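You operate a simulated robot arm through the tools that you are given. There is no shell and no other tool.

Carry out the task below with a simulated two-armed robot. There is one attempt and no reset: what you move stays moved.

TASK
Wind the purple leader in, catch it and cap the roll.
Fine: wind till the wheel stops; free the brake to wind, set it on hold again; yellow catch in, green cap on.

It is judged by the outcome, as a careful person would: the job done as asked, and still so three seconds after it is handed in. It fails if anything else is knocked over, pushed out of place, dropped, spilled or broken. Lids that push on must go on centred and level and be pressed home; caps that screw on are set level and turned clockwise until they are tight.

THE ROBOT
Two 7-joint arms with two-finger parallel grippers on one trunk that stands fixed in place. Base frame: the origin is at the foot of the trunk, x ahead of it, y to its left, z up; the work surface is at about z = 0.856. Readings come in m, rad, newtons and seconds.
The left shoulder is at [0.071, 0.156, 1.155], the right one opposite. Payload 3.91 kg a hand.
Tool frame (each hand has its own): the origin (TCP) lies between the finger pads and is the grasp point; the fingertips stand 0.03 m ahead of it; z points along the fingers, y is the line along which they close. Largest opening 0.11 m; finger width 0.02, thickness 0.01; the body of the gripper, 0.048 by 0.112 m, starts 0.055 m behind the TCP.
Orientation is told as [roll, pitch, yaw] about the base's x, y, z axes, in that order, counted from this pose: with the fingers straight down and closing along the base's y, the tool's x points along the base's -x, its y along +y and its z along -z.

THE INTERFACE
- The arms move only by the tool nudge_tool. It takes "left_plan", "right_plan" or both (then of equal length, played together; a hand with none holds still); each is a list of rows, each a list of 6 numbers: the shift along the base's x, y, z in m, then the turn, a rotation vector about the base's x, y, z in rad. In form: [[tx, ty, tz, ax, ay, az], ...]. A call has 1 to 20 rows; each row is the pose to reach, as a shift and turn from the pose commanded when the call began. "left_jaw" and "right_jaw" are, for a hand that has rows, the finger opening in m, from 0 to 0.11, set as the call begins (left out, the last holds). Each row takes 0.2 s and may step no farther than 0.05 m and 0.15 rad from the row before; otherwise, or with a gripper value out of range, the whole call is refused. A pose out of reach is approached as far as the arm can. The call stops where the force on the tool passes 70 N (or 10 N more than at its start, if that is more) or the arm is blocked; 0.2 s more then pass. Each finger travels about 0.108 m/s and halts on what it meets, pressing with about 44 N; the grip force reading is that of the motor and also rises with nothing between the fingers. The clock runs only during rows and for 0.2 s after the last one: add rows that repeat a pose to give the fingers time. The reply holds the time, the measured pose of the TCP, the force on the tool along the base axes, the opening and the grip force, in the units named above and with some noise, with the torque about the TCP (base axes, N m) and any sound that the robot's microphone picked up.
- Cameras (640 x 400 px; columns grow to the right, rows downward): "scene" is now at [0.1281, -0.0492, 1.4048]; the picture's right is [-0.53, -0.85, 0.00], its down [-0.31, 0.19, -0.93] and it looks along [0.79, -0.49, -0.36] (base axes); focal length 350 px, centre (320, 200). "left" rides on the left gripper at [0.072, -0.017, -0.103] in its tool frame; the picture's right is [0.23, 0.97, 0.00], its down [-0.76, 0.18, -0.62] and it looks along [-0.61, 0.14, 0.78] (tool axes); focal length 222 px, centre (320, 200). "right" rides on the right gripper at [0.072, 0.017, -0.103] in its tool frame; the picture's right is [-0.23, 0.97, 0.00], its down [-0.76, -0.18, -0.62] and it looks along [-0.61, -0.14, 0.78] (tool axes); focal length 222 px, centre (320, 200).
- capture(camera): a new picture of that camera. It takes no simulated time.
- lift_body(by): slides the trunk up (or, below 0, down) by that many m; the arms and the scene camera ride with it, the base frame stays. It gives what a move gives, with no picture.
- pan_tilt(pan, tilt): turns the head with the scene camera to pan (to the left, within 1.501 rad either way) and tilt (down, from -0.506 to 1.204), counted from straight ahead of the robot. It gives what a move gives.
- probe_pixels(camera, pixels): for up to 12 pixels [column, row] of the newest picture of that camera ("zoom" is the newest enlarged one), the place [x, y, z] in the base frame of the surface seen there, good to about 0.002 m. It takes no simulated time.
- enlarge(camera, box): a new picture of the part [left, top, right, bottom] of that camera's present view, enlarged. It takes no simulated time.
- job_done(): hands the job in; it is judged then, once.

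Leave the grippers open and the arms clear of the work at the hand-in unless told otherwise.

The tools are called after "Call:" as name(argument=value, ...) on one line, values as JSON. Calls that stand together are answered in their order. nudge_tool: Moves the arms, as the interface text tells. Its arguments: {"type":"object","properties":{"left_plan":{"type":"array"},"left_jaw":{"type":"number"},"right_plan":{"type":"array"},"right_jaw":{"type":"number"}},"required":[]} The other tools are called the same way: lift_body (by) slides the trunk up or down; pan_tilt (pan, tilt) turns the head that bears the scene camera; capture (camera) takes a picture; probe_pixels (camera, pixels) gives the place of the surface under pixels of a picture; enlarge (camera, box) takes an enlarged picture of a part of a camera's view; job_done () hands the job in.

At the start:

```text
time_s: 0.0
left_tcp_pos: [0.775, -0.0268, 1.2884]
left_ee_rot: [-0.001, -0.001, 0.0]
left_force: [0.3, -0.1, 0.2]
left_ft_torque: [-0.05, -0.01, -0.01]
left_grip_width: 0.1097
left_grip_force: 0.1
right_tcp_pos: [0.5874, -0.6641, 1.1788]
right_ee_rot: [0.0, -0.001, 0.0]
right_force: [0.0, -0.3, -0.3]
right_ft_torque: [0.0, -0.01, 0.01]
right_grip_width: 0.11
right_grip_force: 0.0
trunk travel left (down, up): [-0.6, 0.34]
head pan, tilt: [-0.555, 0.37]
```

scene: 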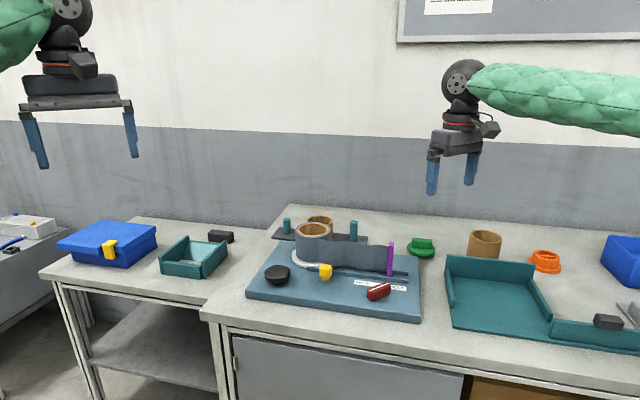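
right: 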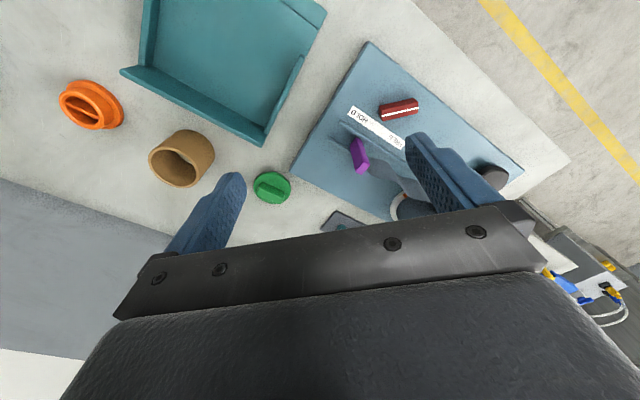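
left: 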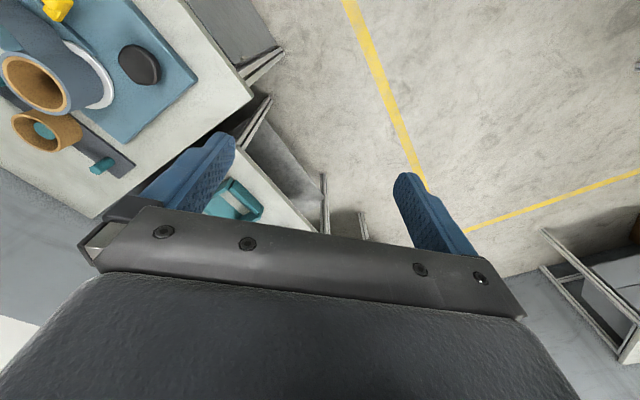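

I'll start by looking closely at the fixture: the roll, the purple leader, the yellow catch, the red lever and the black knob sit around columns 245-425, rows 205-320 of the scene picture.

Call:
enlarge(camera="scene", box=[240, 200, 440, 325])

Call:
enlarge(camera="right", box=[240, 30, 560, 230])

Call:
enlarge(camera="left", box=[0, 0, 256, 200])

```text
3.20 times, centred on (340, 262) of scene
```

zoom: 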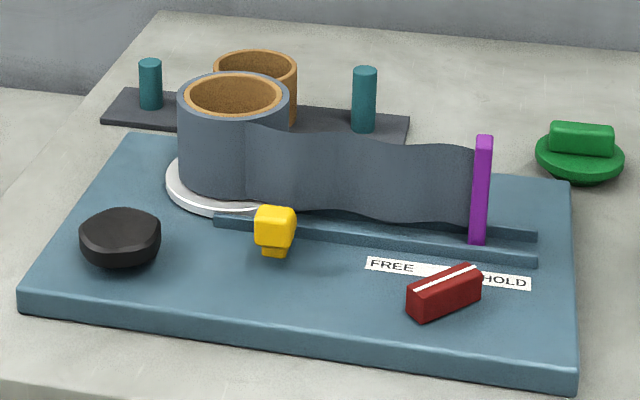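

```text
2.00 times, centred on (400, 130) of right
```

zoom: 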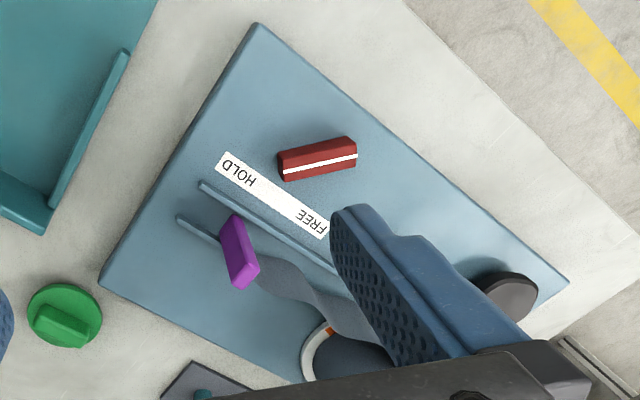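

```text
2.00 times, centred on (128, 100) of left
```

zoom: 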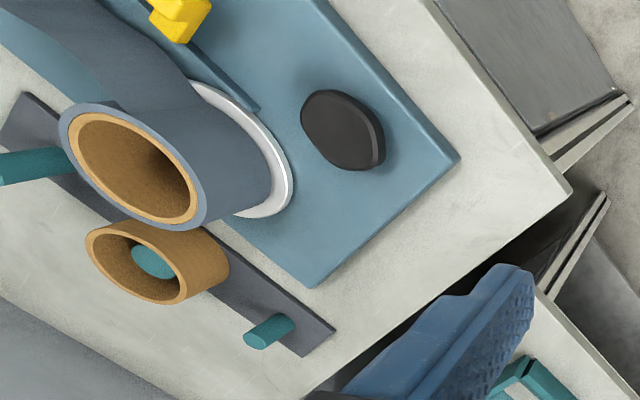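

The fixture has a black lobed hand wheel, a red brake lever with a white pointer beside FREE/HOLD, a yellow catch, a grey band with a purple end bar, and the green cap behind on the table. I'll take a fresh zoom and probe its parts.

Call:
enlarge(camera="scene", box=[240, 200, 440, 325])

Call:
probe_pixels(camera="zoom", pixels=[[120, 222], [275, 220], [275, 250], [412, 305], [475, 278], [445, 285], [485, 140], [480, 235], [235, 95], [583, 130], [580, 170], [240, 80]])

Call:
probe_pixels(camera="zoom", pixels=[[25, 300], [575, 370], [570, 185], [130, 140], [390, 265], [505, 280], [182, 100], [288, 100], [232, 75], [220, 115], [175, 190], [235, 212]])

```text
3.20 times, centred on (340, 262) of scene
```

zoom: 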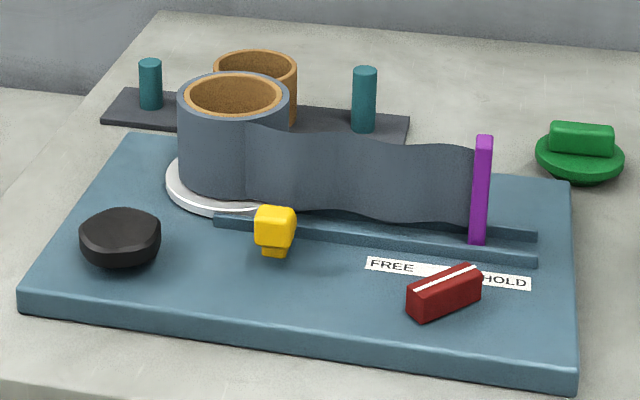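

```text
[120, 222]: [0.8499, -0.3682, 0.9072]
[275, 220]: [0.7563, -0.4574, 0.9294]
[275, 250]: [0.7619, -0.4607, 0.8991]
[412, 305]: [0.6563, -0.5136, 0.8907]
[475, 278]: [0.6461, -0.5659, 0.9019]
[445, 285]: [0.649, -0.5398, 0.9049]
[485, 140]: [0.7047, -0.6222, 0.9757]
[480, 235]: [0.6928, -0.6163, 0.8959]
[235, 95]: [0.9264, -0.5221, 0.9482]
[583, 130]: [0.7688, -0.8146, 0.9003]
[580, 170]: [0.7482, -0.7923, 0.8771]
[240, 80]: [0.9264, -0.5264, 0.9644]
```

```text
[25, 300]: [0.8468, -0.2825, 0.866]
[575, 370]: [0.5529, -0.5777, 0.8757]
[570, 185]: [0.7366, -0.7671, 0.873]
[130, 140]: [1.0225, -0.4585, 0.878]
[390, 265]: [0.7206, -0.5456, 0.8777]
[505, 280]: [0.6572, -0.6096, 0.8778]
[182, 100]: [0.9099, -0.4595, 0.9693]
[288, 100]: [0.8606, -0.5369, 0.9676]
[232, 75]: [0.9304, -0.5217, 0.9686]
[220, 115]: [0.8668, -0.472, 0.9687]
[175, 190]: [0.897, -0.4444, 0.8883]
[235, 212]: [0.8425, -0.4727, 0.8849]
```

The board is turned about 45°: its long axis runs along (-0.7,-0.7), and the roll sits near (0.894,-0.499). The brake pointer now aims at HOLD. Next I'll look more closely at the caps, the catch and the empty cores.

Call:
enlarge(camera="scene", box=[400, 220, 580, 290])

Call:
probe_pixels(camera="zoom", pixels=[[75, 70], [45, 75], [105, 75], [76, 110], [40, 95], [115, 95], [76, 88], [520, 120], [520, 150], [305, 45], [245, 60], [360, 60]])

Call:
enlarge(camera="scene", box=[300, 240, 380, 290])

Call:
enlarge(camera="right", box=[220, 140, 380, 240])

```text
3.56 times, centred on (490, 255) of scene
```

zoom: 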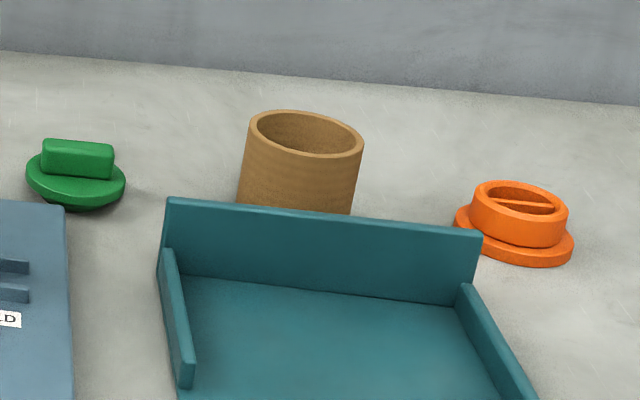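

```text
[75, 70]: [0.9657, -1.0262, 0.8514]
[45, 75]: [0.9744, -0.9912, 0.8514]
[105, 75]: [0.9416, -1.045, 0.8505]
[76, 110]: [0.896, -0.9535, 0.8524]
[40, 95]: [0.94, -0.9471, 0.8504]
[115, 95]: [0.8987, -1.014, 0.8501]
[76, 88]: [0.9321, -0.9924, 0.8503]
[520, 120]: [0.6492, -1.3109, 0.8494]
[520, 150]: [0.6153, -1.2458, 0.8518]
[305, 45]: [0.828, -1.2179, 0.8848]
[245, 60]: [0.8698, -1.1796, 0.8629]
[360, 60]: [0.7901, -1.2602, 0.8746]
```

```text
8.00 times, centred on (340, 265) of scene
```

zoom: 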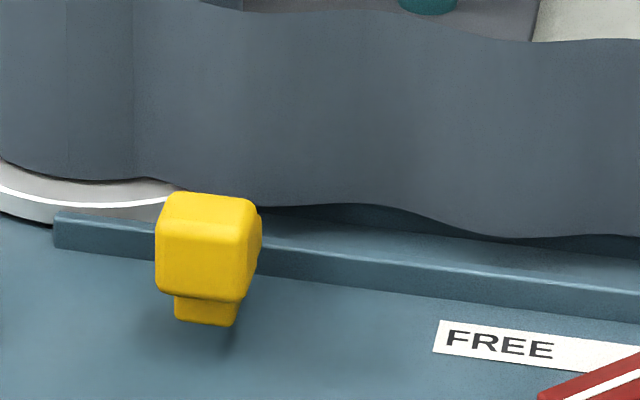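

```text
4.00 times, centred on (300, 190) of right
```

zoom: 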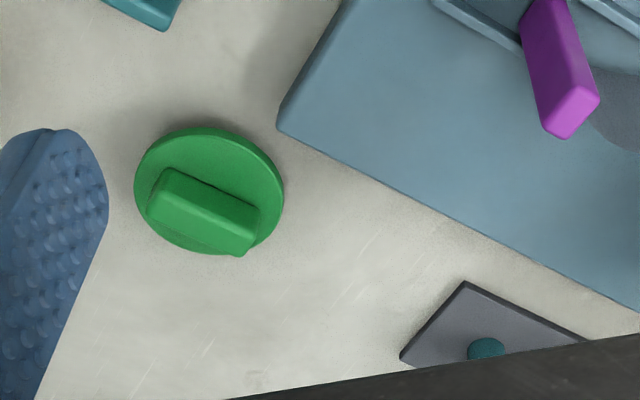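

The green cap is a flanged plug with a bar handle. The orange one lies upside-down and shows a ring plug, so these caps push in. I'll probe the green cap in this newest zoom.

Call:
probe_pixels(camera="zoom", pixels=[[168, 185], [250, 235], [205, 205], [138, 185], [282, 195], [210, 130], [200, 250], [220, 190], [180, 210], [185, 150], [265, 170], [100, 230]])

Call:
enlarge(camera="scene", box=[395, 225, 445, 265])

```text
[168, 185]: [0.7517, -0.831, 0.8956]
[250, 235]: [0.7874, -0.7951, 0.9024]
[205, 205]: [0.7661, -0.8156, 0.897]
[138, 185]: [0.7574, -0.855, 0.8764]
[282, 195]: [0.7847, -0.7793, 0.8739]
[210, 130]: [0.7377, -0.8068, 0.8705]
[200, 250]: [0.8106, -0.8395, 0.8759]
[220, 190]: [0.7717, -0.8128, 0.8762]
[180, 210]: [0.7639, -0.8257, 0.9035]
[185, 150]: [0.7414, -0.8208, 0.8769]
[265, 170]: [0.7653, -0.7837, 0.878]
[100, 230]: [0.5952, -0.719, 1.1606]
```

```text
10.00 times, centred on (420, 245) of scene
```

zoom: 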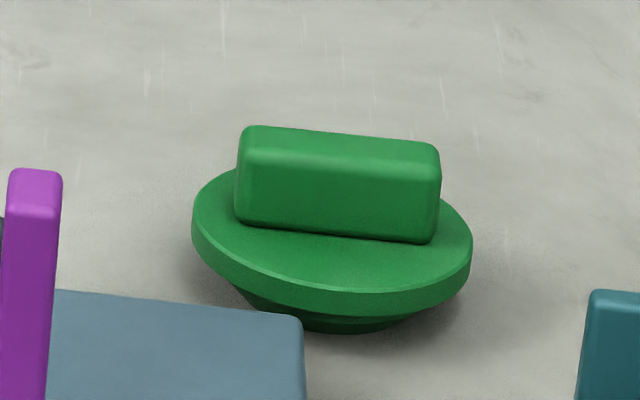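

The green cap is centred near (0.770,-0.813): flange top z≈0.876, handle along (0.7,0.7), handle top z≈0.903. I'll bring the right hand above the fixture, still well clear of it, to look down on the wheel, catch and lever.

Call:
nudge_tool(right_plan=[[0.0, 0.04, 0, 0, 0, 0], [0.01, 0.08, 0, 0, 0, 0], [0.02, 0.12, 0, 0, 0, 0], [0.03, 0.16, 0, 0, 0, 0], [0.03, 0.2, 0, 0, 0, 0]])

Call:
capture(camera="right")

Call:
capture(camera="scene")

```text
time_s: 1.2
left_tcp_pos: [0.7763, -0.0253, 1.287]
left_ee_rot: [0.001, -0.001, 0.0]
left_force: [0.3, -0.6, -0.5]
left_ft_torque: [-0.03, 0.01, 0.02]
left_grip_width: 0.1099
left_grip_force: 0.0
right_tcp_pos: [0.6171, -0.4631, 1.1792]
right_ee_rot: [0.001, 0.0, 0.001]
right_force: [-0.5, 0.3, -0.1]
right_ft_torque: [-0.02, -0.01, 0.02]
right_grip_width: 0.1099
right_grip_force: 0.0
trunk travel left (down, up): [-0.6, 0.34]
head pan, tilt: [-0.555, 0.37]
```

```text
taken
```

right: 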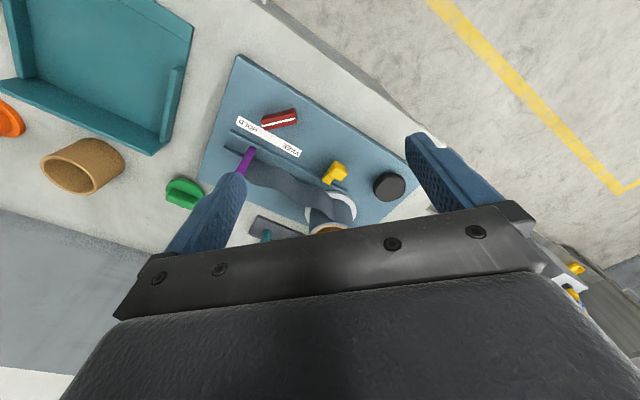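

```text
taken
```

scene: 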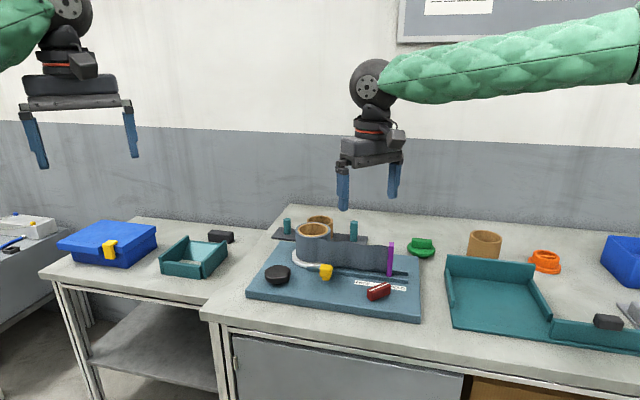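

The right wrist camera now sees the lever at (280,118), catch at (335,172) and wheel at (389,187). I'll enlarge that part.

Call:
enlarge(camera="right", box=[200, 60, 424, 200])

Call:
probe_pixels(camera="zoom", pixels=[[540, 360], [495, 360], [585, 365], [540, 320], [540, 400], [380, 325], [180, 175], [275, 150], [230, 165], [120, 180], [265, 265], [375, 345]])

Call:
enlarge(camera="right", box=[360, 160, 424, 210])

Call:
enlarge(camera="right", box=[290, 140, 370, 190])

Call:
probe_pixels(camera="zoom", pixels=[[380, 200], [320, 250], [350, 225], [400, 230], [330, 300], [300, 330], [260, 265], [400, 290], [410, 170], [420, 250], [280, 200], [260, 170]])

```text
2.86 times, centred on (312, 130) of right
```

zoom: 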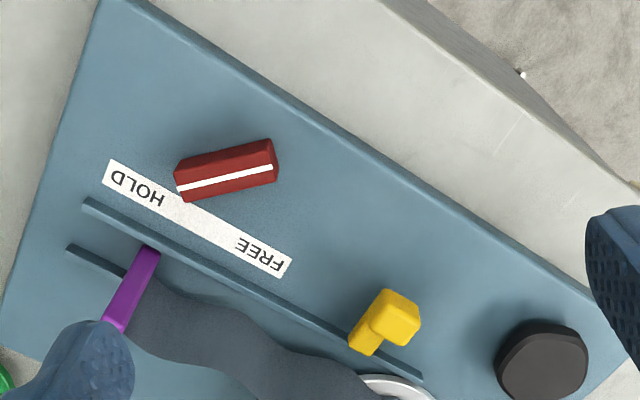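

```text
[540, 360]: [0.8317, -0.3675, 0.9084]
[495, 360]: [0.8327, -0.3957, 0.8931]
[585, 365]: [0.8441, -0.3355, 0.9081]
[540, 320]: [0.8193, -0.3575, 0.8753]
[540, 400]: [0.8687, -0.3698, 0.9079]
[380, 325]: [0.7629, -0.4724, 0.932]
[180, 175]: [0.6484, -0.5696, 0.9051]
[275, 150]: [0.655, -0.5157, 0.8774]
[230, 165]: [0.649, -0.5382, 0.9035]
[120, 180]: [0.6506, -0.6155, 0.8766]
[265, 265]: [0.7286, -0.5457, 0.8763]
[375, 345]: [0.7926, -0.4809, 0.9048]
```

```text
8.00 times, centred on (392, 185) of right
```

zoom: 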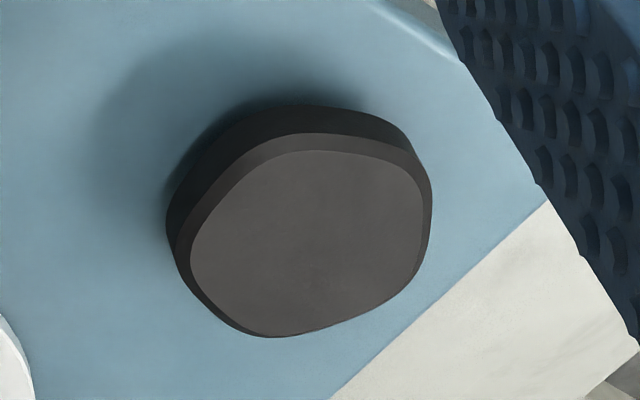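

```text
8.00 times, centred on (330, 165) of right
```

zoom: 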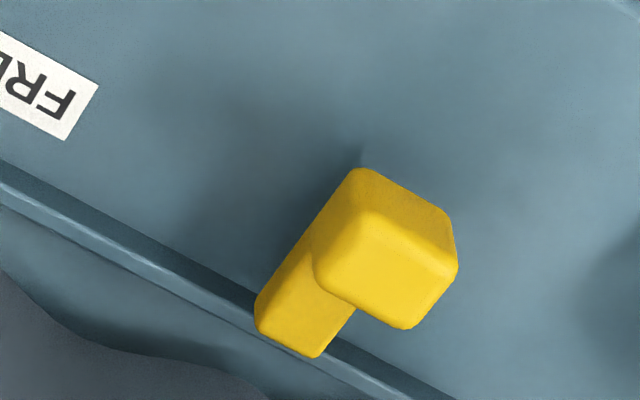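

```text
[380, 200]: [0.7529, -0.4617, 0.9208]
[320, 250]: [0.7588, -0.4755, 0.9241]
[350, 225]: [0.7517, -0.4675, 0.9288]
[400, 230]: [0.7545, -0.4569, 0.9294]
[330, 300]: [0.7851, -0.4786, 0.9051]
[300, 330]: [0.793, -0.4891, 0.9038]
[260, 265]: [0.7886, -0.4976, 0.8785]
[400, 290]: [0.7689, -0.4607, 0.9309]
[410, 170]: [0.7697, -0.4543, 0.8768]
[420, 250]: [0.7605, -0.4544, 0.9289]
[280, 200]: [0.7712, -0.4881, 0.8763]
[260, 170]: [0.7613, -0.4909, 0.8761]
```

The catch is a sliding bar (z≈0.90) with a raised head (to z≈0.93) that goes in along (+0.7,-0.7), across the track. Now I'll measure the wheel's outline.

Call:
enlarge(camera="right", box=[360, 160, 424, 210])

Call:
probe_pixels(camera="zoom", pixels=[[195, 250], [240, 195], [290, 158], [345, 155], [400, 172], [420, 210], [415, 260], [390, 295], [330, 325], [265, 332], [215, 300], [310, 240]])

Call:
probe_pixels(camera="zoom", pixels=[[172, 225], [215, 160], [270, 115], [340, 112], [405, 140], [428, 200], [100, 250], [500, 60]])

```text
8.00 times, centred on (392, 185) of right
```

zoom: 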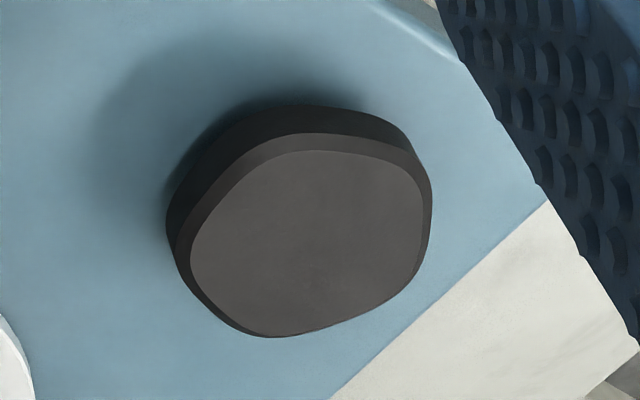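

```text
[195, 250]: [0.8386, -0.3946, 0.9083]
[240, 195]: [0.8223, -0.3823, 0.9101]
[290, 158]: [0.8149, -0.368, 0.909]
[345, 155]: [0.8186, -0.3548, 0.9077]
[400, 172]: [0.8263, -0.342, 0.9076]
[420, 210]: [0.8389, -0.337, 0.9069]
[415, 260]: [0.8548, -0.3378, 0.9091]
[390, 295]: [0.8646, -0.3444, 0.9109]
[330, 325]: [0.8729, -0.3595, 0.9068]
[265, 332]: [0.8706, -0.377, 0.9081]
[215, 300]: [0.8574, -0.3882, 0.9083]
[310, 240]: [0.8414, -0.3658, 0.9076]
```

```text
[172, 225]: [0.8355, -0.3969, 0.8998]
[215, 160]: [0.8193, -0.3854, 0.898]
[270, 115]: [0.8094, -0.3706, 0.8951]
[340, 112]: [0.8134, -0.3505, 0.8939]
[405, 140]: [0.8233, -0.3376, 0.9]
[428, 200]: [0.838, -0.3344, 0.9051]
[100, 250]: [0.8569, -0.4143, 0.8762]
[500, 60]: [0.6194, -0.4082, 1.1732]
```

The wheel is centred near (0.844,-0.366) with a diameter of about 0.065, top z 0.908 and board top z 0.877. The brake lever pivots near its middle, (0.651,-0.541), and its stripe lies at about -98° (pointing at HOLD). I'll turn the right hand to yaw ≈ -98° while moving above the lever.

Call:
nudge_tool(right_plan=[[0.003, -0.007, -0.01, 0, 0, -0.143], [0.006, -0.013, -0.02, 0, 0, -0.285], [0.009, -0.02, -0.03, 0, 0, -0.428], [0.012, -0.026, -0.045, 0, 0, -0.57], [0.015, -0.033, -0.06, 0, 0, -0.713], [0.018, -0.039, -0.075, 0, 0, -0.855], [0.021, -0.046, -0.09, 0, 0, -0.998], [0.024, -0.052, -0.105, 0, 0, -1.14], [0.027, -0.059, -0.12, 0, 0, -1.283], [0.03, -0.065, -0.135, 0, 0, -1.425], [0.032, -0.072, -0.15, 0, 0, -1.568], [0.034, -0.078, -0.165, 0, 0, -1.71]], right_jaw=0.06)

Call:
capture(camera="right")

Call:
enlarge(camera="scene", box=[240, 180, 440, 325])

```text
time_s: 3.8
left_tcp_pos: [0.7767, -0.0256, 1.2879]
left_ee_rot: [-0.001, 0.003, -0.001]
left_force: [0.5, 0.9, 0.3]
left_ft_torque: [-0.02, 0.01, 0.0]
left_grip_width: 0.1099
left_grip_force: 0.1
right_tcp_pos: [0.6513, -0.5429, 1.0132]
right_ee_rot: [-0.002, -0.001, -1.71]
right_force: [0.6, -0.4, -0.7]
right_ft_torque: [0.01, 0.02, -0.03]
right_grip_width: 0.06
right_grip_force: 0.0
trunk travel left (down, up): [-0.6, 0.34]
head pan, tilt: [-0.555, 0.37]
```

```text
taken
```

right: 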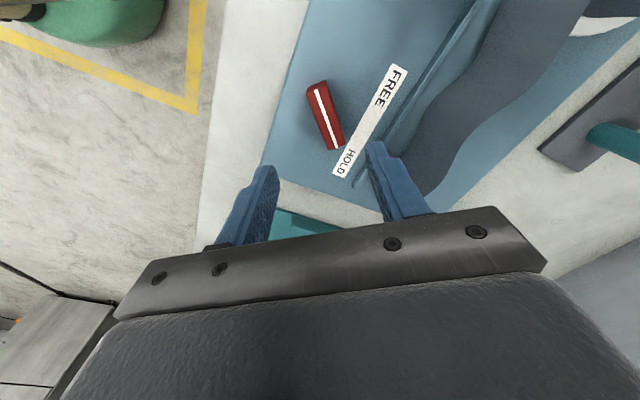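

```text
2.76 times, centred on (340, 252) of scene
```

zoom: 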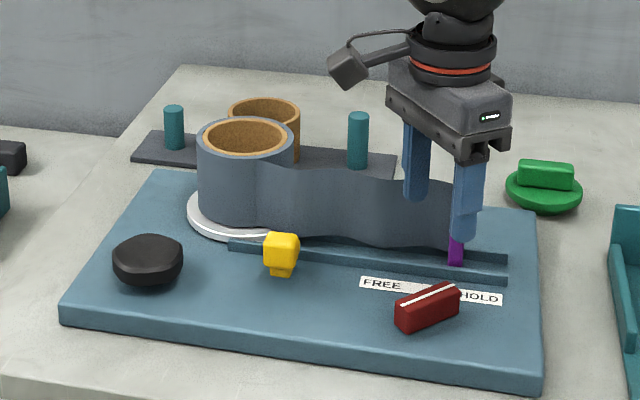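

The open fingers hang above the lever, which is at (325,115) in the right picture. I'll measure the lever precisely before going down.

Call:
enlarge(camera="right", box=[280, 60, 376, 160])

Call:
probe_pixels(camera="right", pixels=[[318, 90], [337, 148], [327, 118], [312, 97], [330, 148], [325, 84], [341, 142], [308, 92], [321, 140], [348, 160], [394, 85], [318, 122]])

```text
4.00 times, centred on (328, 110) of right
```

zoom: 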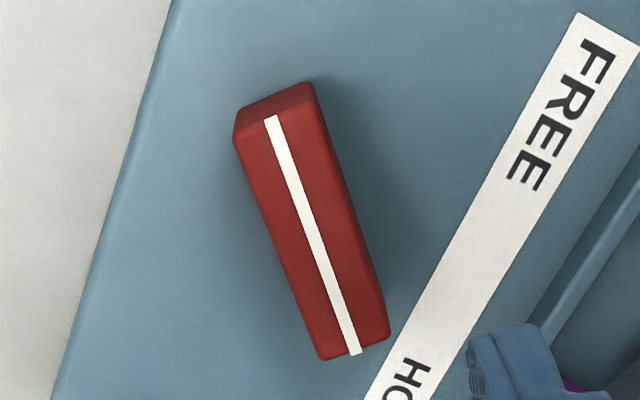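

```text
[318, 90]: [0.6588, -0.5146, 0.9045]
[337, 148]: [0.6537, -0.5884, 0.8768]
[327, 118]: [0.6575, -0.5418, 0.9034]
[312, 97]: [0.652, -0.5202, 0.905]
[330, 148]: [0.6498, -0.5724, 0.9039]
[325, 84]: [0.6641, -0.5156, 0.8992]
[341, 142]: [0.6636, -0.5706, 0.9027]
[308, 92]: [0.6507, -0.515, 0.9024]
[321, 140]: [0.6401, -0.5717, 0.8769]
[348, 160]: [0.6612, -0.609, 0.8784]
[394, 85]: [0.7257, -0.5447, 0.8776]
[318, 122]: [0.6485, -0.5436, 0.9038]
```

The lever axis lies at about -92°, centred at (0.657,-0.543), about 15 mm wide, top z 0.904. I'll shift slightly, turn +0.1 rad, descend so the fingertips stop about 8 mm above the board, then close on it.

Call:
nudge_tool(right_plan=[[0.0055, 0, -0.02, 0, 0, 0.1], [0.0055, 0, -0.05, 0, 0, 0.1], [0.0055, 0, -0.08, 0, 0, 0.1], [0.0055, 0, -0.098, 0, 0, 0.1], [0.0055, 0, -0.098, 0, 0, 0.1]], right_jaw=0.06)

Call:
enlarge(camera="right", box=[220, 60, 460, 260])

Call:
enlarge(camera="scene", box=[340, 240, 440, 325])

```text
time_s: 5.0
left_tcp_pos: [0.7759, -0.026, 1.2868]
left_ee_rot: [0.002, 0.001, 0.002]
left_force: [-0.8, -0.5, -0.2]
left_ft_torque: [-0.01, -0.02, 0.0]
left_grip_width: 0.1101
left_grip_force: 0.1
right_tcp_pos: [0.6569, -0.5419, 0.9153]
right_ee_rot: [-0.001, -0.001, -1.611]
right_force: [0.1, -0.4, -0.2]
right_ft_torque: [0.0, -0.03, 0.05]
right_grip_width: 0.0599
right_grip_force: 0.1
trunk travel left (down, up): [-0.6, 0.34]
head pan, tilt: [-0.555, 0.37]
```

```text
2.00 times, centred on (340, 160) of right
```

zoom: 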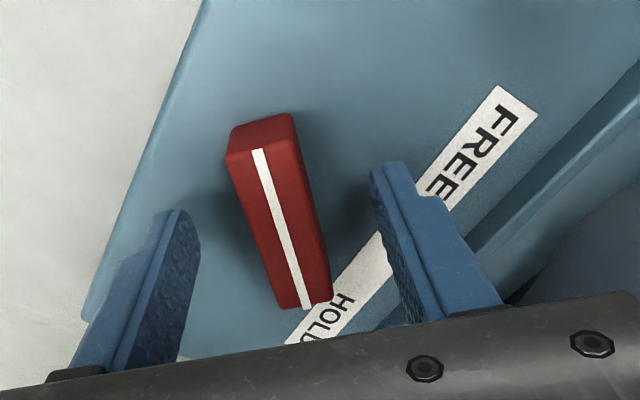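

```text
4.71 times, centred on (390, 282) of scene
```

zoom: 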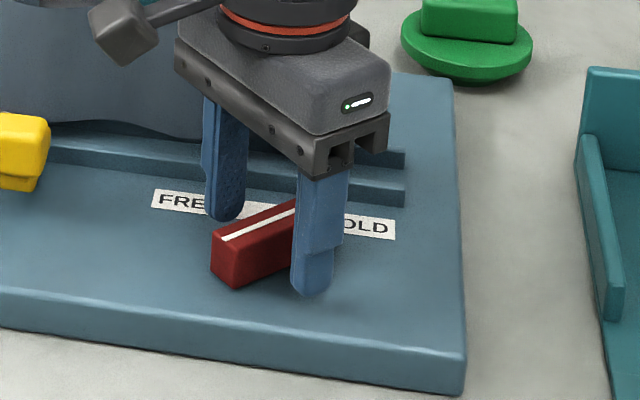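

The fingers straddle the lever's middle. I'll close on it and read the forces before turning.

Call:
nudge_tool(right_plan=[[0, 0, 0, 0, 0, 0], [0, 0, 0, 0, 0, 0], [0, 0, 0, 0, 0, 0]], right_jaw=0.005)

```text
time_s: 5.8
left_tcp_pos: [0.777, -0.0269, 1.2869]
left_ee_rot: [-0.001, 0.003, 0.001]
left_force: [0.0, 0.4, 0.2]
left_ft_torque: [0.04, 0.0, -0.01]
left_grip_width: 0.1101
left_grip_force: 0.1
right_tcp_pos: [0.658, -0.5425, 0.9149]
right_ee_rot: [-0.002, 0.001, -1.612]
right_force: [9.9, -1.7, 0.2]
right_ft_torque: [0.1, -0.4, 0.15]
right_grip_width: 0.0288
right_grip_force: 44.7
trunk travel left (down, up): [-0.6, 0.34]
head pan, tilt: [-0.555, 0.37]
```

The jaws hold the lever (width 0.029, about 10 N sideways in +x, so its middle is slightly farther out in x). I'll begin turning counter-clockwise towards FREE in small steps while easing +2 mm in x.

Call:
nudge_tool(right_plan=[[0.002, 0, 0, 0, 0, 0.0], [0.002, 0, 0, 0, 0, 0.1], [0.002, 0, 0, 0, 0, 0.2], [0.002, 0, 0, 0, 0, 0.3]])

Call:
enlarge(camera="right", box=[220, 60, 460, 260])

```text
time_s: 6.8
left_tcp_pos: [0.7759, -0.0264, 1.2875]
left_ee_rot: [-0.001, 0.001, 0.001]
left_force: [-0.1, 0.0, 0.5]
left_ft_torque: [0.01, 0.03, 0.02]
left_grip_width: 0.1102
left_grip_force: 0.0
right_tcp_pos: [0.6574, -0.5428, 0.9154]
right_ee_rot: [-0.003, 0.002, -1.309]
right_force: [-12.2, 1.9, -8.4]
right_ft_torque: [0.17, 0.23, -0.03]
right_grip_width: 0.029
right_grip_force: 44.8
trunk travel left (down, up): [-0.6, 0.34]
head pan, tilt: [-0.555, 0.37]
```

```text
2.00 times, centred on (340, 160) of right
```

zoom: 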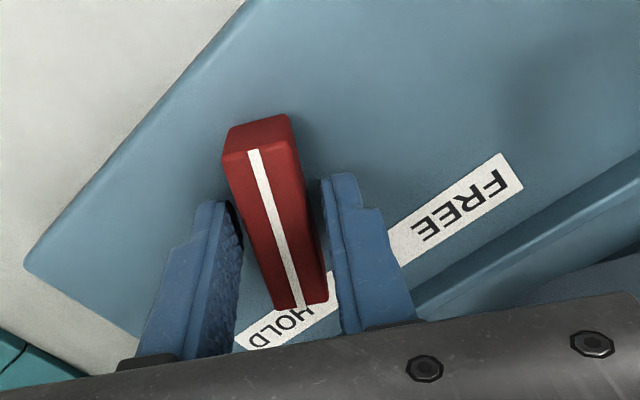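

The lever turns with the hand and resists little. I'll continue counter-clockwise in steps and watch the torque for the end stop.

Call:
nudge_tool(right_plan=[[-0.001, 0, 0, 0, 0, 0.1], [-0.001, 0, 0, 0, 0, 0.2], [-0.001, 0, 0, 0, 0, 0.3], [-0.001, 0, 0, 0, 0, 0.4], [-0.001, 0, 0, 0, 0, 0.5], [-0.001, 0, 0, 0, 0, 0.6]])

Call:
enlarge(camera="right", box=[220, 60, 460, 260])

Call:
enlarge(camera="scene", box=[240, 200, 440, 325])

```text
time_s: 8.2
left_tcp_pos: [0.7748, -0.0276, 1.288]
left_ee_rot: [0.001, -0.001, 0.0]
left_force: [-0.6, 0.1, 0.0]
left_ft_torque: [0.01, -0.01, -0.01]
left_grip_width: 0.1101
left_grip_force: 0.0
right_tcp_pos: [0.6571, -0.5441, 0.9139]
right_ee_rot: [-0.002, 0.0, -0.711]
right_force: [-28.6, 1.2, -20.1]
right_ft_torque: [-0.14, 0.72, -0.01]
right_grip_width: 0.0287
right_grip_force: 45.4
trunk travel left (down, up): [-0.6, 0.34]
head pan, tilt: [-0.555, 0.37]
```

```text
2.00 times, centred on (340, 160) of right
```

zoom: 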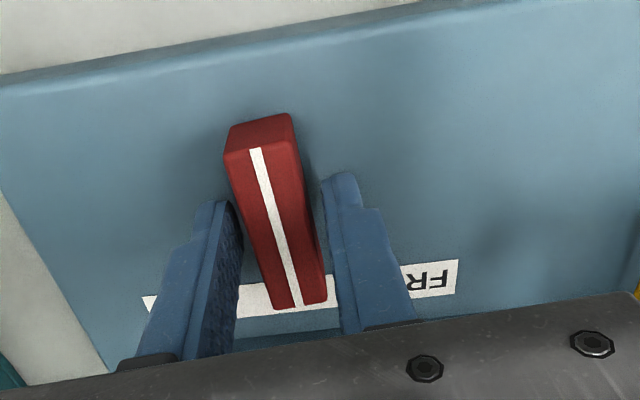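

```text
3.20 times, centred on (340, 262) of scene
```

zoom: 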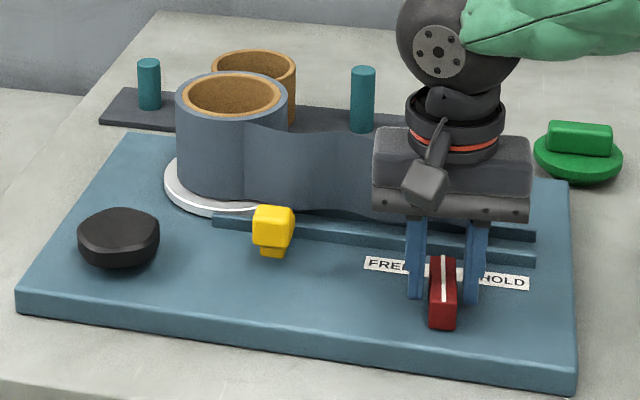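

The lever is at mid travel, and the tool feels -28 N in x, so the true pivot makes the grip point swing slightly towards -x. I'll ease the hand that way and read again.

Call:
nudge_tool(right_plan=[[-0.002, -0.0005, 0, 0, 0, 0.0], [-0.004, -0.001, 0.0, 0, 0, 0.0]])

```text
time_s: 8.8
left_tcp_pos: [0.7785, -0.028, 1.286]
left_ee_rot: [0.001, 0.003, 0.003]
left_force: [-0.9, -0.3, 0.1]
left_ft_torque: [-0.02, -0.02, 0.04]
left_grip_width: 0.1102
left_grip_force: 0.1
right_tcp_pos: [0.6564, -0.5438, 0.916]
right_ee_rot: [0.002, 0.0, -0.709]
right_force: [-1.9, 4.6, -24.9]
right_ft_torque: [0.32, 0.27, -0.04]
right_grip_width: 0.0289
right_grip_force: 44.7
trunk travel left (down, up): [-0.6, 0.34]
head pan, tilt: [-0.555, 0.37]
```

The sideways force is gone. I'll ease down 2 mm to relieve the vertical pull and continue turning towards FREE.

Call:
nudge_tool(right_plan=[[0, 0.0, -0.002, 0, 0, 0.0], [-0.0005, -0.0005, -0.002, 0, 0, 0.1], [-0.001, -0.001, -0.002, 0, 0, 0.2], [-0.0015, -0.001, -0.002, 0, 0, 0.3], [-0.002, -0.001, -0.002, 0, 0, 0.4]])

Call:
enlarge(camera="scene", box=[240, 200, 440, 325])

```text
time_s: 10.0
left_tcp_pos: [0.7777, -0.026, 1.2868]
left_ee_rot: [0.0, 0.003, 0.0]
left_force: [0.5, 0.2, 0.6]
left_ft_torque: [0.04, 0.01, -0.01]
left_grip_width: 0.11
left_grip_force: 0.1
right_tcp_pos: [0.6558, -0.5439, 0.9155]
right_ee_rot: [0.0, -0.003, -0.306]
right_force: [40.3, -10.3, 17.4]
right_ft_torque: [-0.64, -0.21, 0.04]
right_grip_width: 0.0282
right_grip_force: 43.8
trunk travel left (down, up): [-0.6, 0.34]
head pan, tilt: [-0.555, 0.37]
```

```text
3.20 times, centred on (340, 262) of scene
```

zoom: 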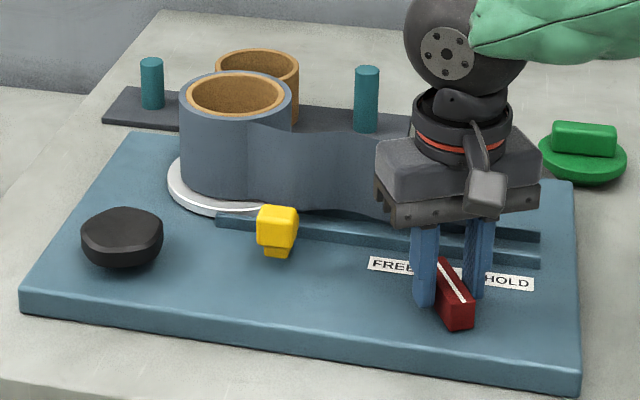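

That was slightly over-compensated: +40 N in x. I'll ease back before going on.

Call:
nudge_tool(right_plan=[[0.002, -0.0005, 0.001, 0, 0, 0.0], [0.004, -0.001, 0.002, 0, 0, 0.0], [0.004, -0.001, 0.002, 0, 0, 0.1]])

```text
time_s: 10.8
left_tcp_pos: [0.7767, -0.0262, 1.2867]
left_ee_rot: [-0.001, 0.0, 0.001]
left_force: [-0.4, 0.1, 1.2]
left_ft_torque: [0.02, 0.03, 0.03]
left_grip_width: 0.1098
left_grip_force: 0.0
right_tcp_pos: [0.6557, -0.5449, 0.9157]
right_ee_rot: [0.0, 0.005, -0.209]
right_force: [8.4, 15.4, -2.2]
right_ft_torque: [0.36, -0.97, 0.04]
right_grip_width: 0.0289
right_grip_force: 44.7
trunk travel left (down, up): [-0.6, 0.34]
head pan, tilt: [-0.555, 0.37]
```

Forces are low again and the lever is at about -12°. I'll continue in small turns until the lever meets its stop.

Call:
nudge_tool(right_plan=[[0.001, 0.001, 0, 0, 0, 0.08], [0.001, 0.001, 0, 0, 0, 0.16], [0.001, 0.001, 0, 0, 0, 0.21]])

Call:
enlarge(camera="scene", box=[240, 200, 440, 325])

Call:
enlarge(camera="right", box=[220, 60, 460, 260])

```text
time_s: 11.6
left_tcp_pos: [0.7756, -0.0263, 1.288]
left_ee_rot: [0.001, 0.0, -0.001]
left_force: [-0.1, -0.4, -0.9]
left_ft_torque: [-0.03, 0.0, 0.01]
left_grip_width: 0.1102
left_grip_force: 0.0
right_tcp_pos: [0.6562, -0.5458, 0.9153]
right_ee_rot: [-0.001, 0.006, 0.0]
right_force: [-15.5, 15.6, -12.8]
right_ft_torque: [0.13, 1.44, -0.05]
right_grip_width: 0.0288
right_grip_force: 44.5
trunk travel left (down, up): [-0.6, 0.34]
head pan, tilt: [-0.555, 0.37]
```

```text
3.20 times, centred on (340, 262) of scene
```

zoom: 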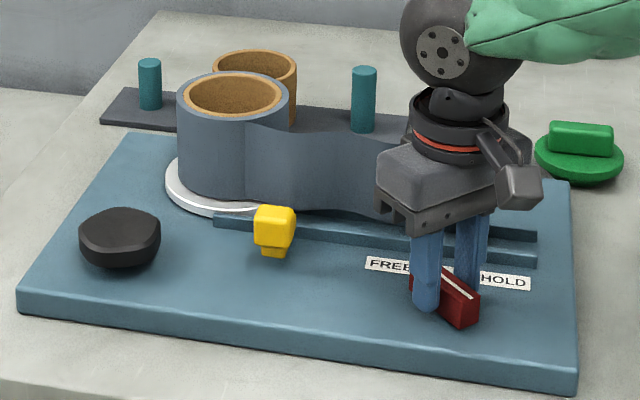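

```text
2.00 times, centred on (340, 160) of right
```

zoom: 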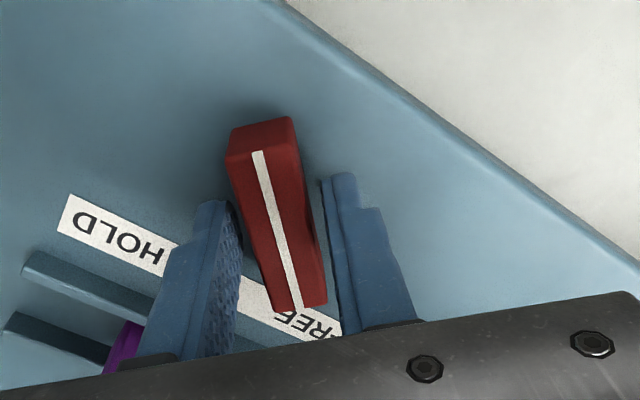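

The lever now lies along x, pointing at FREE (angle ≈ 0°), with no torque stop felt. I'll turn slightly further to find the stop.

Call:
nudge_tool(right_plan=[[-0.001, 0.001, -0.001, 0, 0, 0.04], [-0.001, 0.001, -0.001, 0, 0, 0.08]])

```text
time_s: 12.2
left_tcp_pos: [0.7753, -0.0279, 1.2878]
left_ee_rot: [0.0, -0.001, 0.001]
left_force: [0.4, -0.5, 0.0]
left_ft_torque: [0.01, 0.0, 0.02]
left_grip_width: 0.11
left_grip_force: 0.0
right_tcp_pos: [0.6565, -0.5433, 0.9156]
right_ee_rot: [0.001, 0.0, 0.079]
right_force: [-13.4, 4.2, -12.0]
right_ft_torque: [-0.09, 0.95, -0.75]
right_grip_width: 0.0292
right_grip_force: 44.7
trunk travel left (down, up): [-0.6, 0.34]
head pan, tilt: [-0.555, 0.37]
```

Torque jumped to -0.75 N·m, so the lever is on its FREE stop. I'll open the jaws and rise straight up.

Call:
nudge_tool(right_plan=[[-0.001, 0.001, -0.001, 0, 0, 0.05], [-0.001, 0.001, -0.001, 0, 0, 0.05], [-0.001, 0.001, 0.03, 0, 0, 0.05], [-0.001, 0.001, 0.07, 0, 0, 0.05], [-0.001, 0.001, 0.11, 0, 0, 0.05]], right_jaw=0.06)

Call:
enlarge(camera="scene", box=[240, 200, 440, 325])

Call:
capture(camera="right")

```text
time_s: 13.4
left_tcp_pos: [0.7763, -0.0267, 1.2877]
left_ee_rot: [-0.001, 0.0, -0.001]
left_force: [-0.7, 0.4, -0.6]
left_ft_torque: [-0.04, 0.0, -0.04]
left_grip_width: 0.1102
left_grip_force: 0.1
right_tcp_pos: [0.6544, -0.541, 1.0259]
right_ee_rot: [-0.002, 0.001, 0.13]
right_force: [0.3, 0.6, 0.3]
right_ft_torque: [-0.02, 0.02, 0.0]
right_grip_width: 0.0601
right_grip_force: 0.0
trunk travel left (down, up): [-0.6, 0.34]
head pan, tilt: [-0.555, 0.37]
```

```text
3.20 times, centred on (340, 262) of scene
```

zoom: 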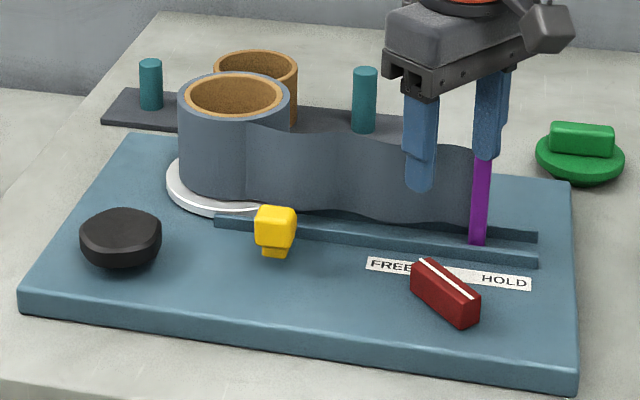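

```text
taken
```

right: 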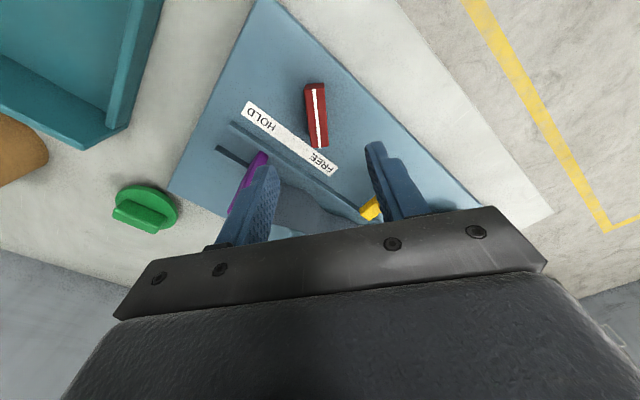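

The brake shows FREE and nothing ran out. Next is the wheel: I'll carry the right hand, above everything, to over (0.844,-0.366) and turn it to yaw ≈ +1.2 so there's room for a long clockwise stroke.

Call:
nudge_tool(right_plan=[[0.0, 0.0, 0.03, 0, 0, 0.0], [0.024, 0.022, 0.04, 0, 0, 0.134], [0.048, 0.044, 0.04, 0, 0, 0.268], [0.072, 0.066, 0.04, 0, 0, 0.4], [0.096, 0.088, 0.04, 0, 0, 0.535], [0.12, 0.11, 0.04, 0, 0, 0.67], [0.144, 0.132, 0.04, 0, 0, 0.8], [0.168, 0.154, 0.04, 0, 0, 0.935], [0.19, 0.175, 0.04, 0, 0, 1.07]], right_jaw=0.1)

Call:
capture(camera="right")

Call:
capture(camera="scene")

```text
time_s: 15.4
left_tcp_pos: [0.7779, -0.0257, 1.2855]
left_ee_rot: [0.0, 0.002, -0.002]
left_force: [0.2, 0.1, -0.3]
left_ft_torque: [0.0, 0.05, 0.02]
left_grip_width: 0.1101
left_grip_force: 0.1
right_tcp_pos: [0.8464, -0.3675, 1.0644]
right_ee_rot: [0.001, -0.001, 1.202]
right_force: [0.5, 0.3, 0.2]
right_ft_torque: [-0.02, 0.01, 0.0]
right_grip_width: 0.1003
right_grip_force: 0.1
trunk travel left (down, up): [-0.6, 0.34]
head pan, tilt: [-0.555, 0.37]
```

```text
taken
```

right: 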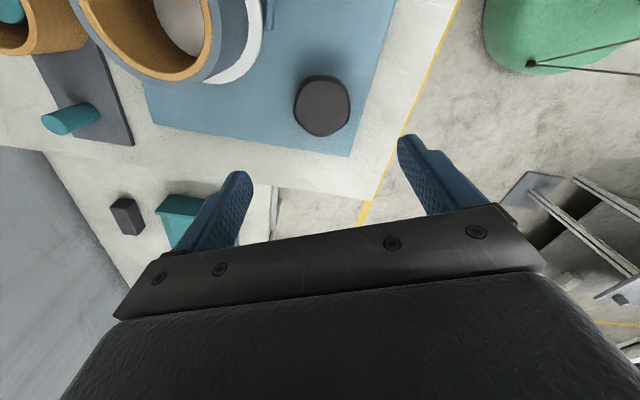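

```text
taken
```

scene: 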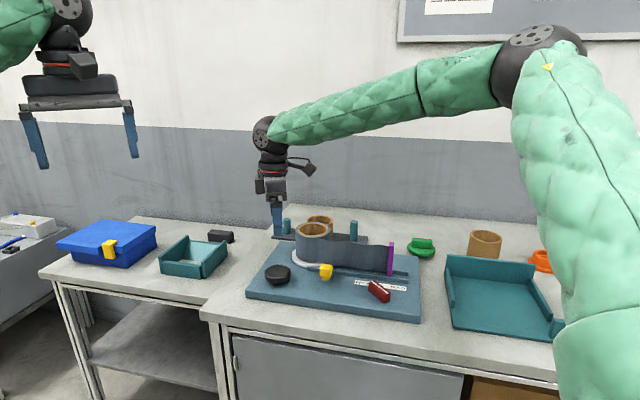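

The hand is over the wheel, seen at (322,105) in the right picture. I'll verify its centre with probes before descending.

Call:
enlarge(camera="right", box=[270, 60, 370, 150])

Call:
probe_pixels(camera="right", pixels=[[298, 105], [307, 86], [320, 80], [338, 85], [347, 100], [347, 115], [335, 130], [320, 134], [305, 125], [322, 106]])

```text
4.44 times, centred on (320, 105) of right
```

zoom: 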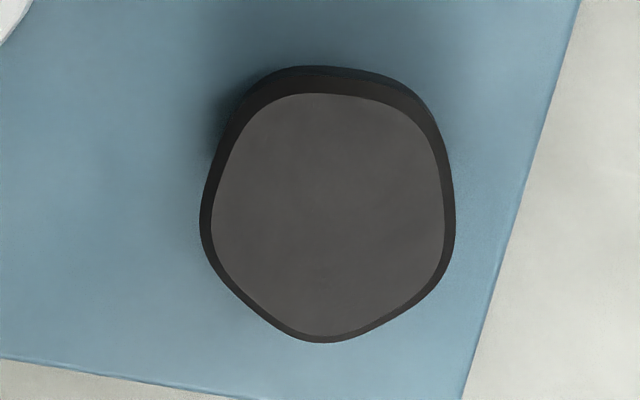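

```text
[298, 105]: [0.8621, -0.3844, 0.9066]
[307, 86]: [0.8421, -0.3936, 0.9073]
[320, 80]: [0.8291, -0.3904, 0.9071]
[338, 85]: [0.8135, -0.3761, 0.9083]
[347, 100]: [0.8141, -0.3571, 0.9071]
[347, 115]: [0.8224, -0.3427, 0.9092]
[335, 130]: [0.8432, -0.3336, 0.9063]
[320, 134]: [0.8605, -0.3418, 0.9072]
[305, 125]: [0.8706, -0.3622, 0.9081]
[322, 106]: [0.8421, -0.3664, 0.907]
```

The wheel centre is (0.842,-0.3645). I'll shift -4 mm/+3 mm and lower so the fingertips sit about 6 mm above the board, around the wheel's rim.

Call:
nudge_tool(right_plan=[[-0.004, 0.003, -0.03, 0, 0, 0], [-0.004, 0.003, -0.07, 0, 0, 0], [-0.004, 0.003, -0.11, 0, 0, 0], [-0.004, 0.003, -0.135, 0, 0, 0], [-0.004, 0.003, -0.151, 0, 0, 0], [-0.004, 0.003, -0.151, 0, 0, 0]], right_jaw=0.1)

Call:
enlarge(camera="scene", box=[240, 180, 440, 325])

Call:
capture(camera="right")

```text
time_s: 16.8
left_tcp_pos: [0.7753, -0.025, 1.2885]
left_ee_rot: [0.001, 0.0, -0.001]
left_force: [-0.1, -0.4, 0.3]
left_ft_torque: [0.03, 0.01, -0.02]
left_grip_width: 0.1101
left_grip_force: 0.1
right_tcp_pos: [0.842, -0.3646, 0.9171]
right_ee_rot: [0.001, -0.001, 1.198]
right_force: [0.8, 0.0, -0.7]
right_ft_torque: [0.0, 0.05, 0.03]
right_grip_width: 0.1001
right_grip_force: 0.1
trunk travel left (down, up): [-0.6, 0.34]
head pan, tilt: [-0.555, 0.37]
```

```text
2.76 times, centred on (340, 252) of scene
```

zoom: 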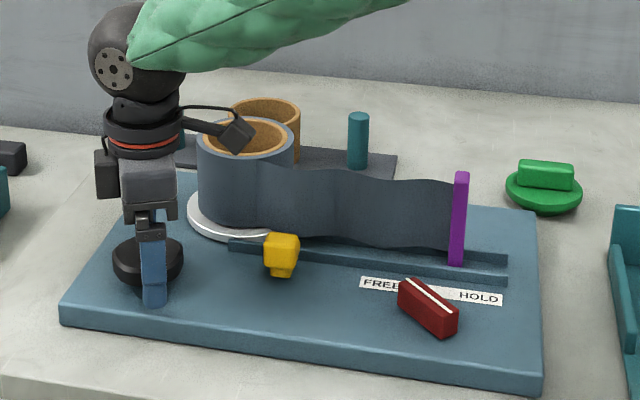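

```text
taken
```

right: 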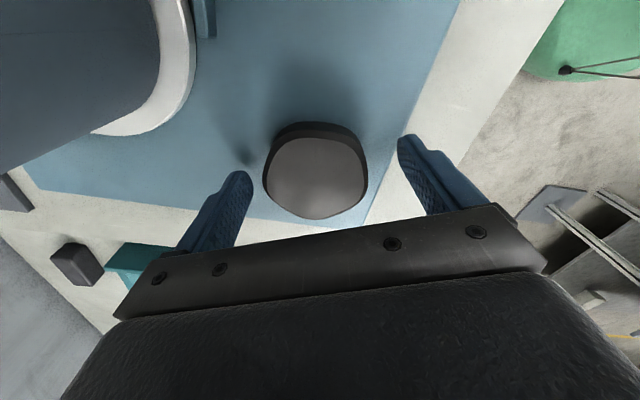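

The fingers straddle the wheel. I'll close on it and check the forces.

Call:
nudge_tool(right_plan=[[0, 0, -0.001, 0, 0, 0], [0, 0, -0.002, 0, 0, 0], [0, 0, -0.002, 0, 0, 0]], right_jaw=0.03)

```text
time_s: 17.6
left_tcp_pos: [0.7768, -0.0277, 1.2883]
left_ee_rot: [-0.002, 0.003, 0.0]
left_force: [-0.5, 0.1, 0.6]
left_ft_torque: [0.0, 0.0, -0.01]
left_grip_width: 0.11
left_grip_force: 0.2
right_tcp_pos: [0.8435, -0.367, 0.9138]
right_ee_rot: [-0.004, -0.001, 1.199]
right_force: [35.1, -19.1, 24.2]
right_ft_torque: [-1.2, -0.7, -0.11]
right_grip_width: 0.0653
right_grip_force: 45.3
trunk travel left (down, up): [-0.6, 0.34]
head pan, tilt: [-0.555, 0.37]
```

The grip has closed (0.065), but the wheel pushes the tool about 40 N along the closing line, so its axis is a few mm farther out. I'll ease the hand that way.

Call:
nudge_tool(right_plan=[[0.002, -0.001, 0.0, 0, 0, 0], [0.0035, -0.002, 0.0015, 0, 0, 0], [0.0035, -0.002, 0.0015, 0, 0, 0]])

```text
time_s: 18.4
left_tcp_pos: [0.7745, -0.0266, 1.288]
left_ee_rot: [0.0, -0.001, 0.0]
left_force: [0.3, 0.2, 0.3]
left_ft_torque: [0.03, -0.01, 0.01]
left_grip_width: 0.1101
left_grip_force: 0.0
right_tcp_pos: [0.8432, -0.3669, 0.9147]
right_ee_rot: [0.0, 0.0, 1.198]
right_force: [20.3, -14.0, 28.3]
right_ft_torque: [0.48, -0.69, -0.07]
right_grip_width: 0.065
right_grip_force: 45.0
trunk travel left (down, up): [-0.6, 0.34]
head pan, tilt: [-0.555, 0.37]
```

Call:
nudge_tool(right_plan=[[0.001, -0.0008, 0.001, 0, 0, 0], [0.0025, -0.0018, 0.003, 0, 0, 0], [0.0025, -0.0018, 0.003, 0, 0, 0]])

```text
time_s: 19.2
left_tcp_pos: [0.7746, -0.0255, 1.2871]
left_ee_rot: [0.001, -0.003, 0.0]
left_force: [0.6, -0.5, 0.3]
left_ft_torque: [0.05, 0.0, 0.02]
left_grip_width: 0.11
left_grip_force: 0.1
right_tcp_pos: [0.844, -0.3662, 0.9154]
right_ee_rot: [0.005, 0.002, 1.201]
right_force: [-18.5, 7.1, -0.7]
right_ft_torque: [0.87, -0.32, 0.05]
right_grip_width: 0.0649
right_grip_force: 44.4
trunk travel left (down, up): [-0.6, 0.34]
head pan, tilt: [-0.555, 0.37]
```

Nearly balanced now. I'll ease back 1 mm and try a small clockwise turn (-0.3 rad) to see whether the leader comes in.

Call:
nudge_tool(right_plan=[[-0.001, 0.0005, 0, 0, 0, 0], [-0.001, 0.0005, 0, 0, 0, -0.1], [-0.001, 0.0005, 0, 0, 0, -0.2], [-0.001, 0.0005, 0, 0, 0, -0.3]])

Call:
enlarge(camera="scene", box=[240, 180, 440, 325])

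```text
time_s: 20.2
left_tcp_pos: [0.7749, -0.0254, 1.2874]
left_ee_rot: [-0.001, -0.001, 0.001]
left_force: [-0.1, -0.8, 0.0]
left_ft_torque: [0.06, 0.0, -0.02]
left_grip_width: 0.1099
left_grip_force: 0.2
right_tcp_pos: [0.8443, -0.3669, 0.9145]
right_ee_rot: [0.003, 0.004, 0.902]
right_force: [-45.1, 25.7, -33.1]
right_ft_torque: [0.09, -0.19, 0.13]
right_grip_width: 0.0649
right_grip_force: 44.7
trunk travel left (down, up): [-0.6, 0.34]
head pan, tilt: [-0.555, 0.37]
```

```text
2.76 times, centred on (340, 252) of scene
```

zoom: 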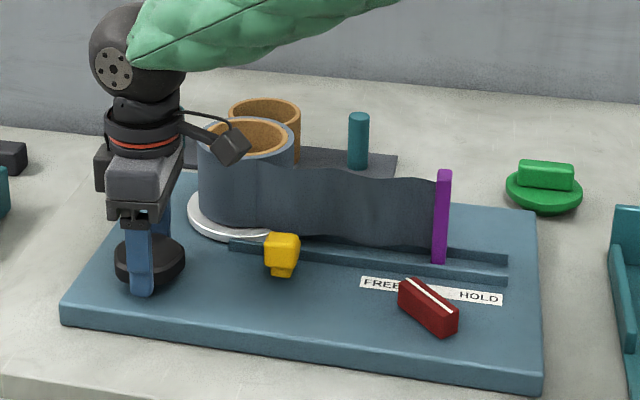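

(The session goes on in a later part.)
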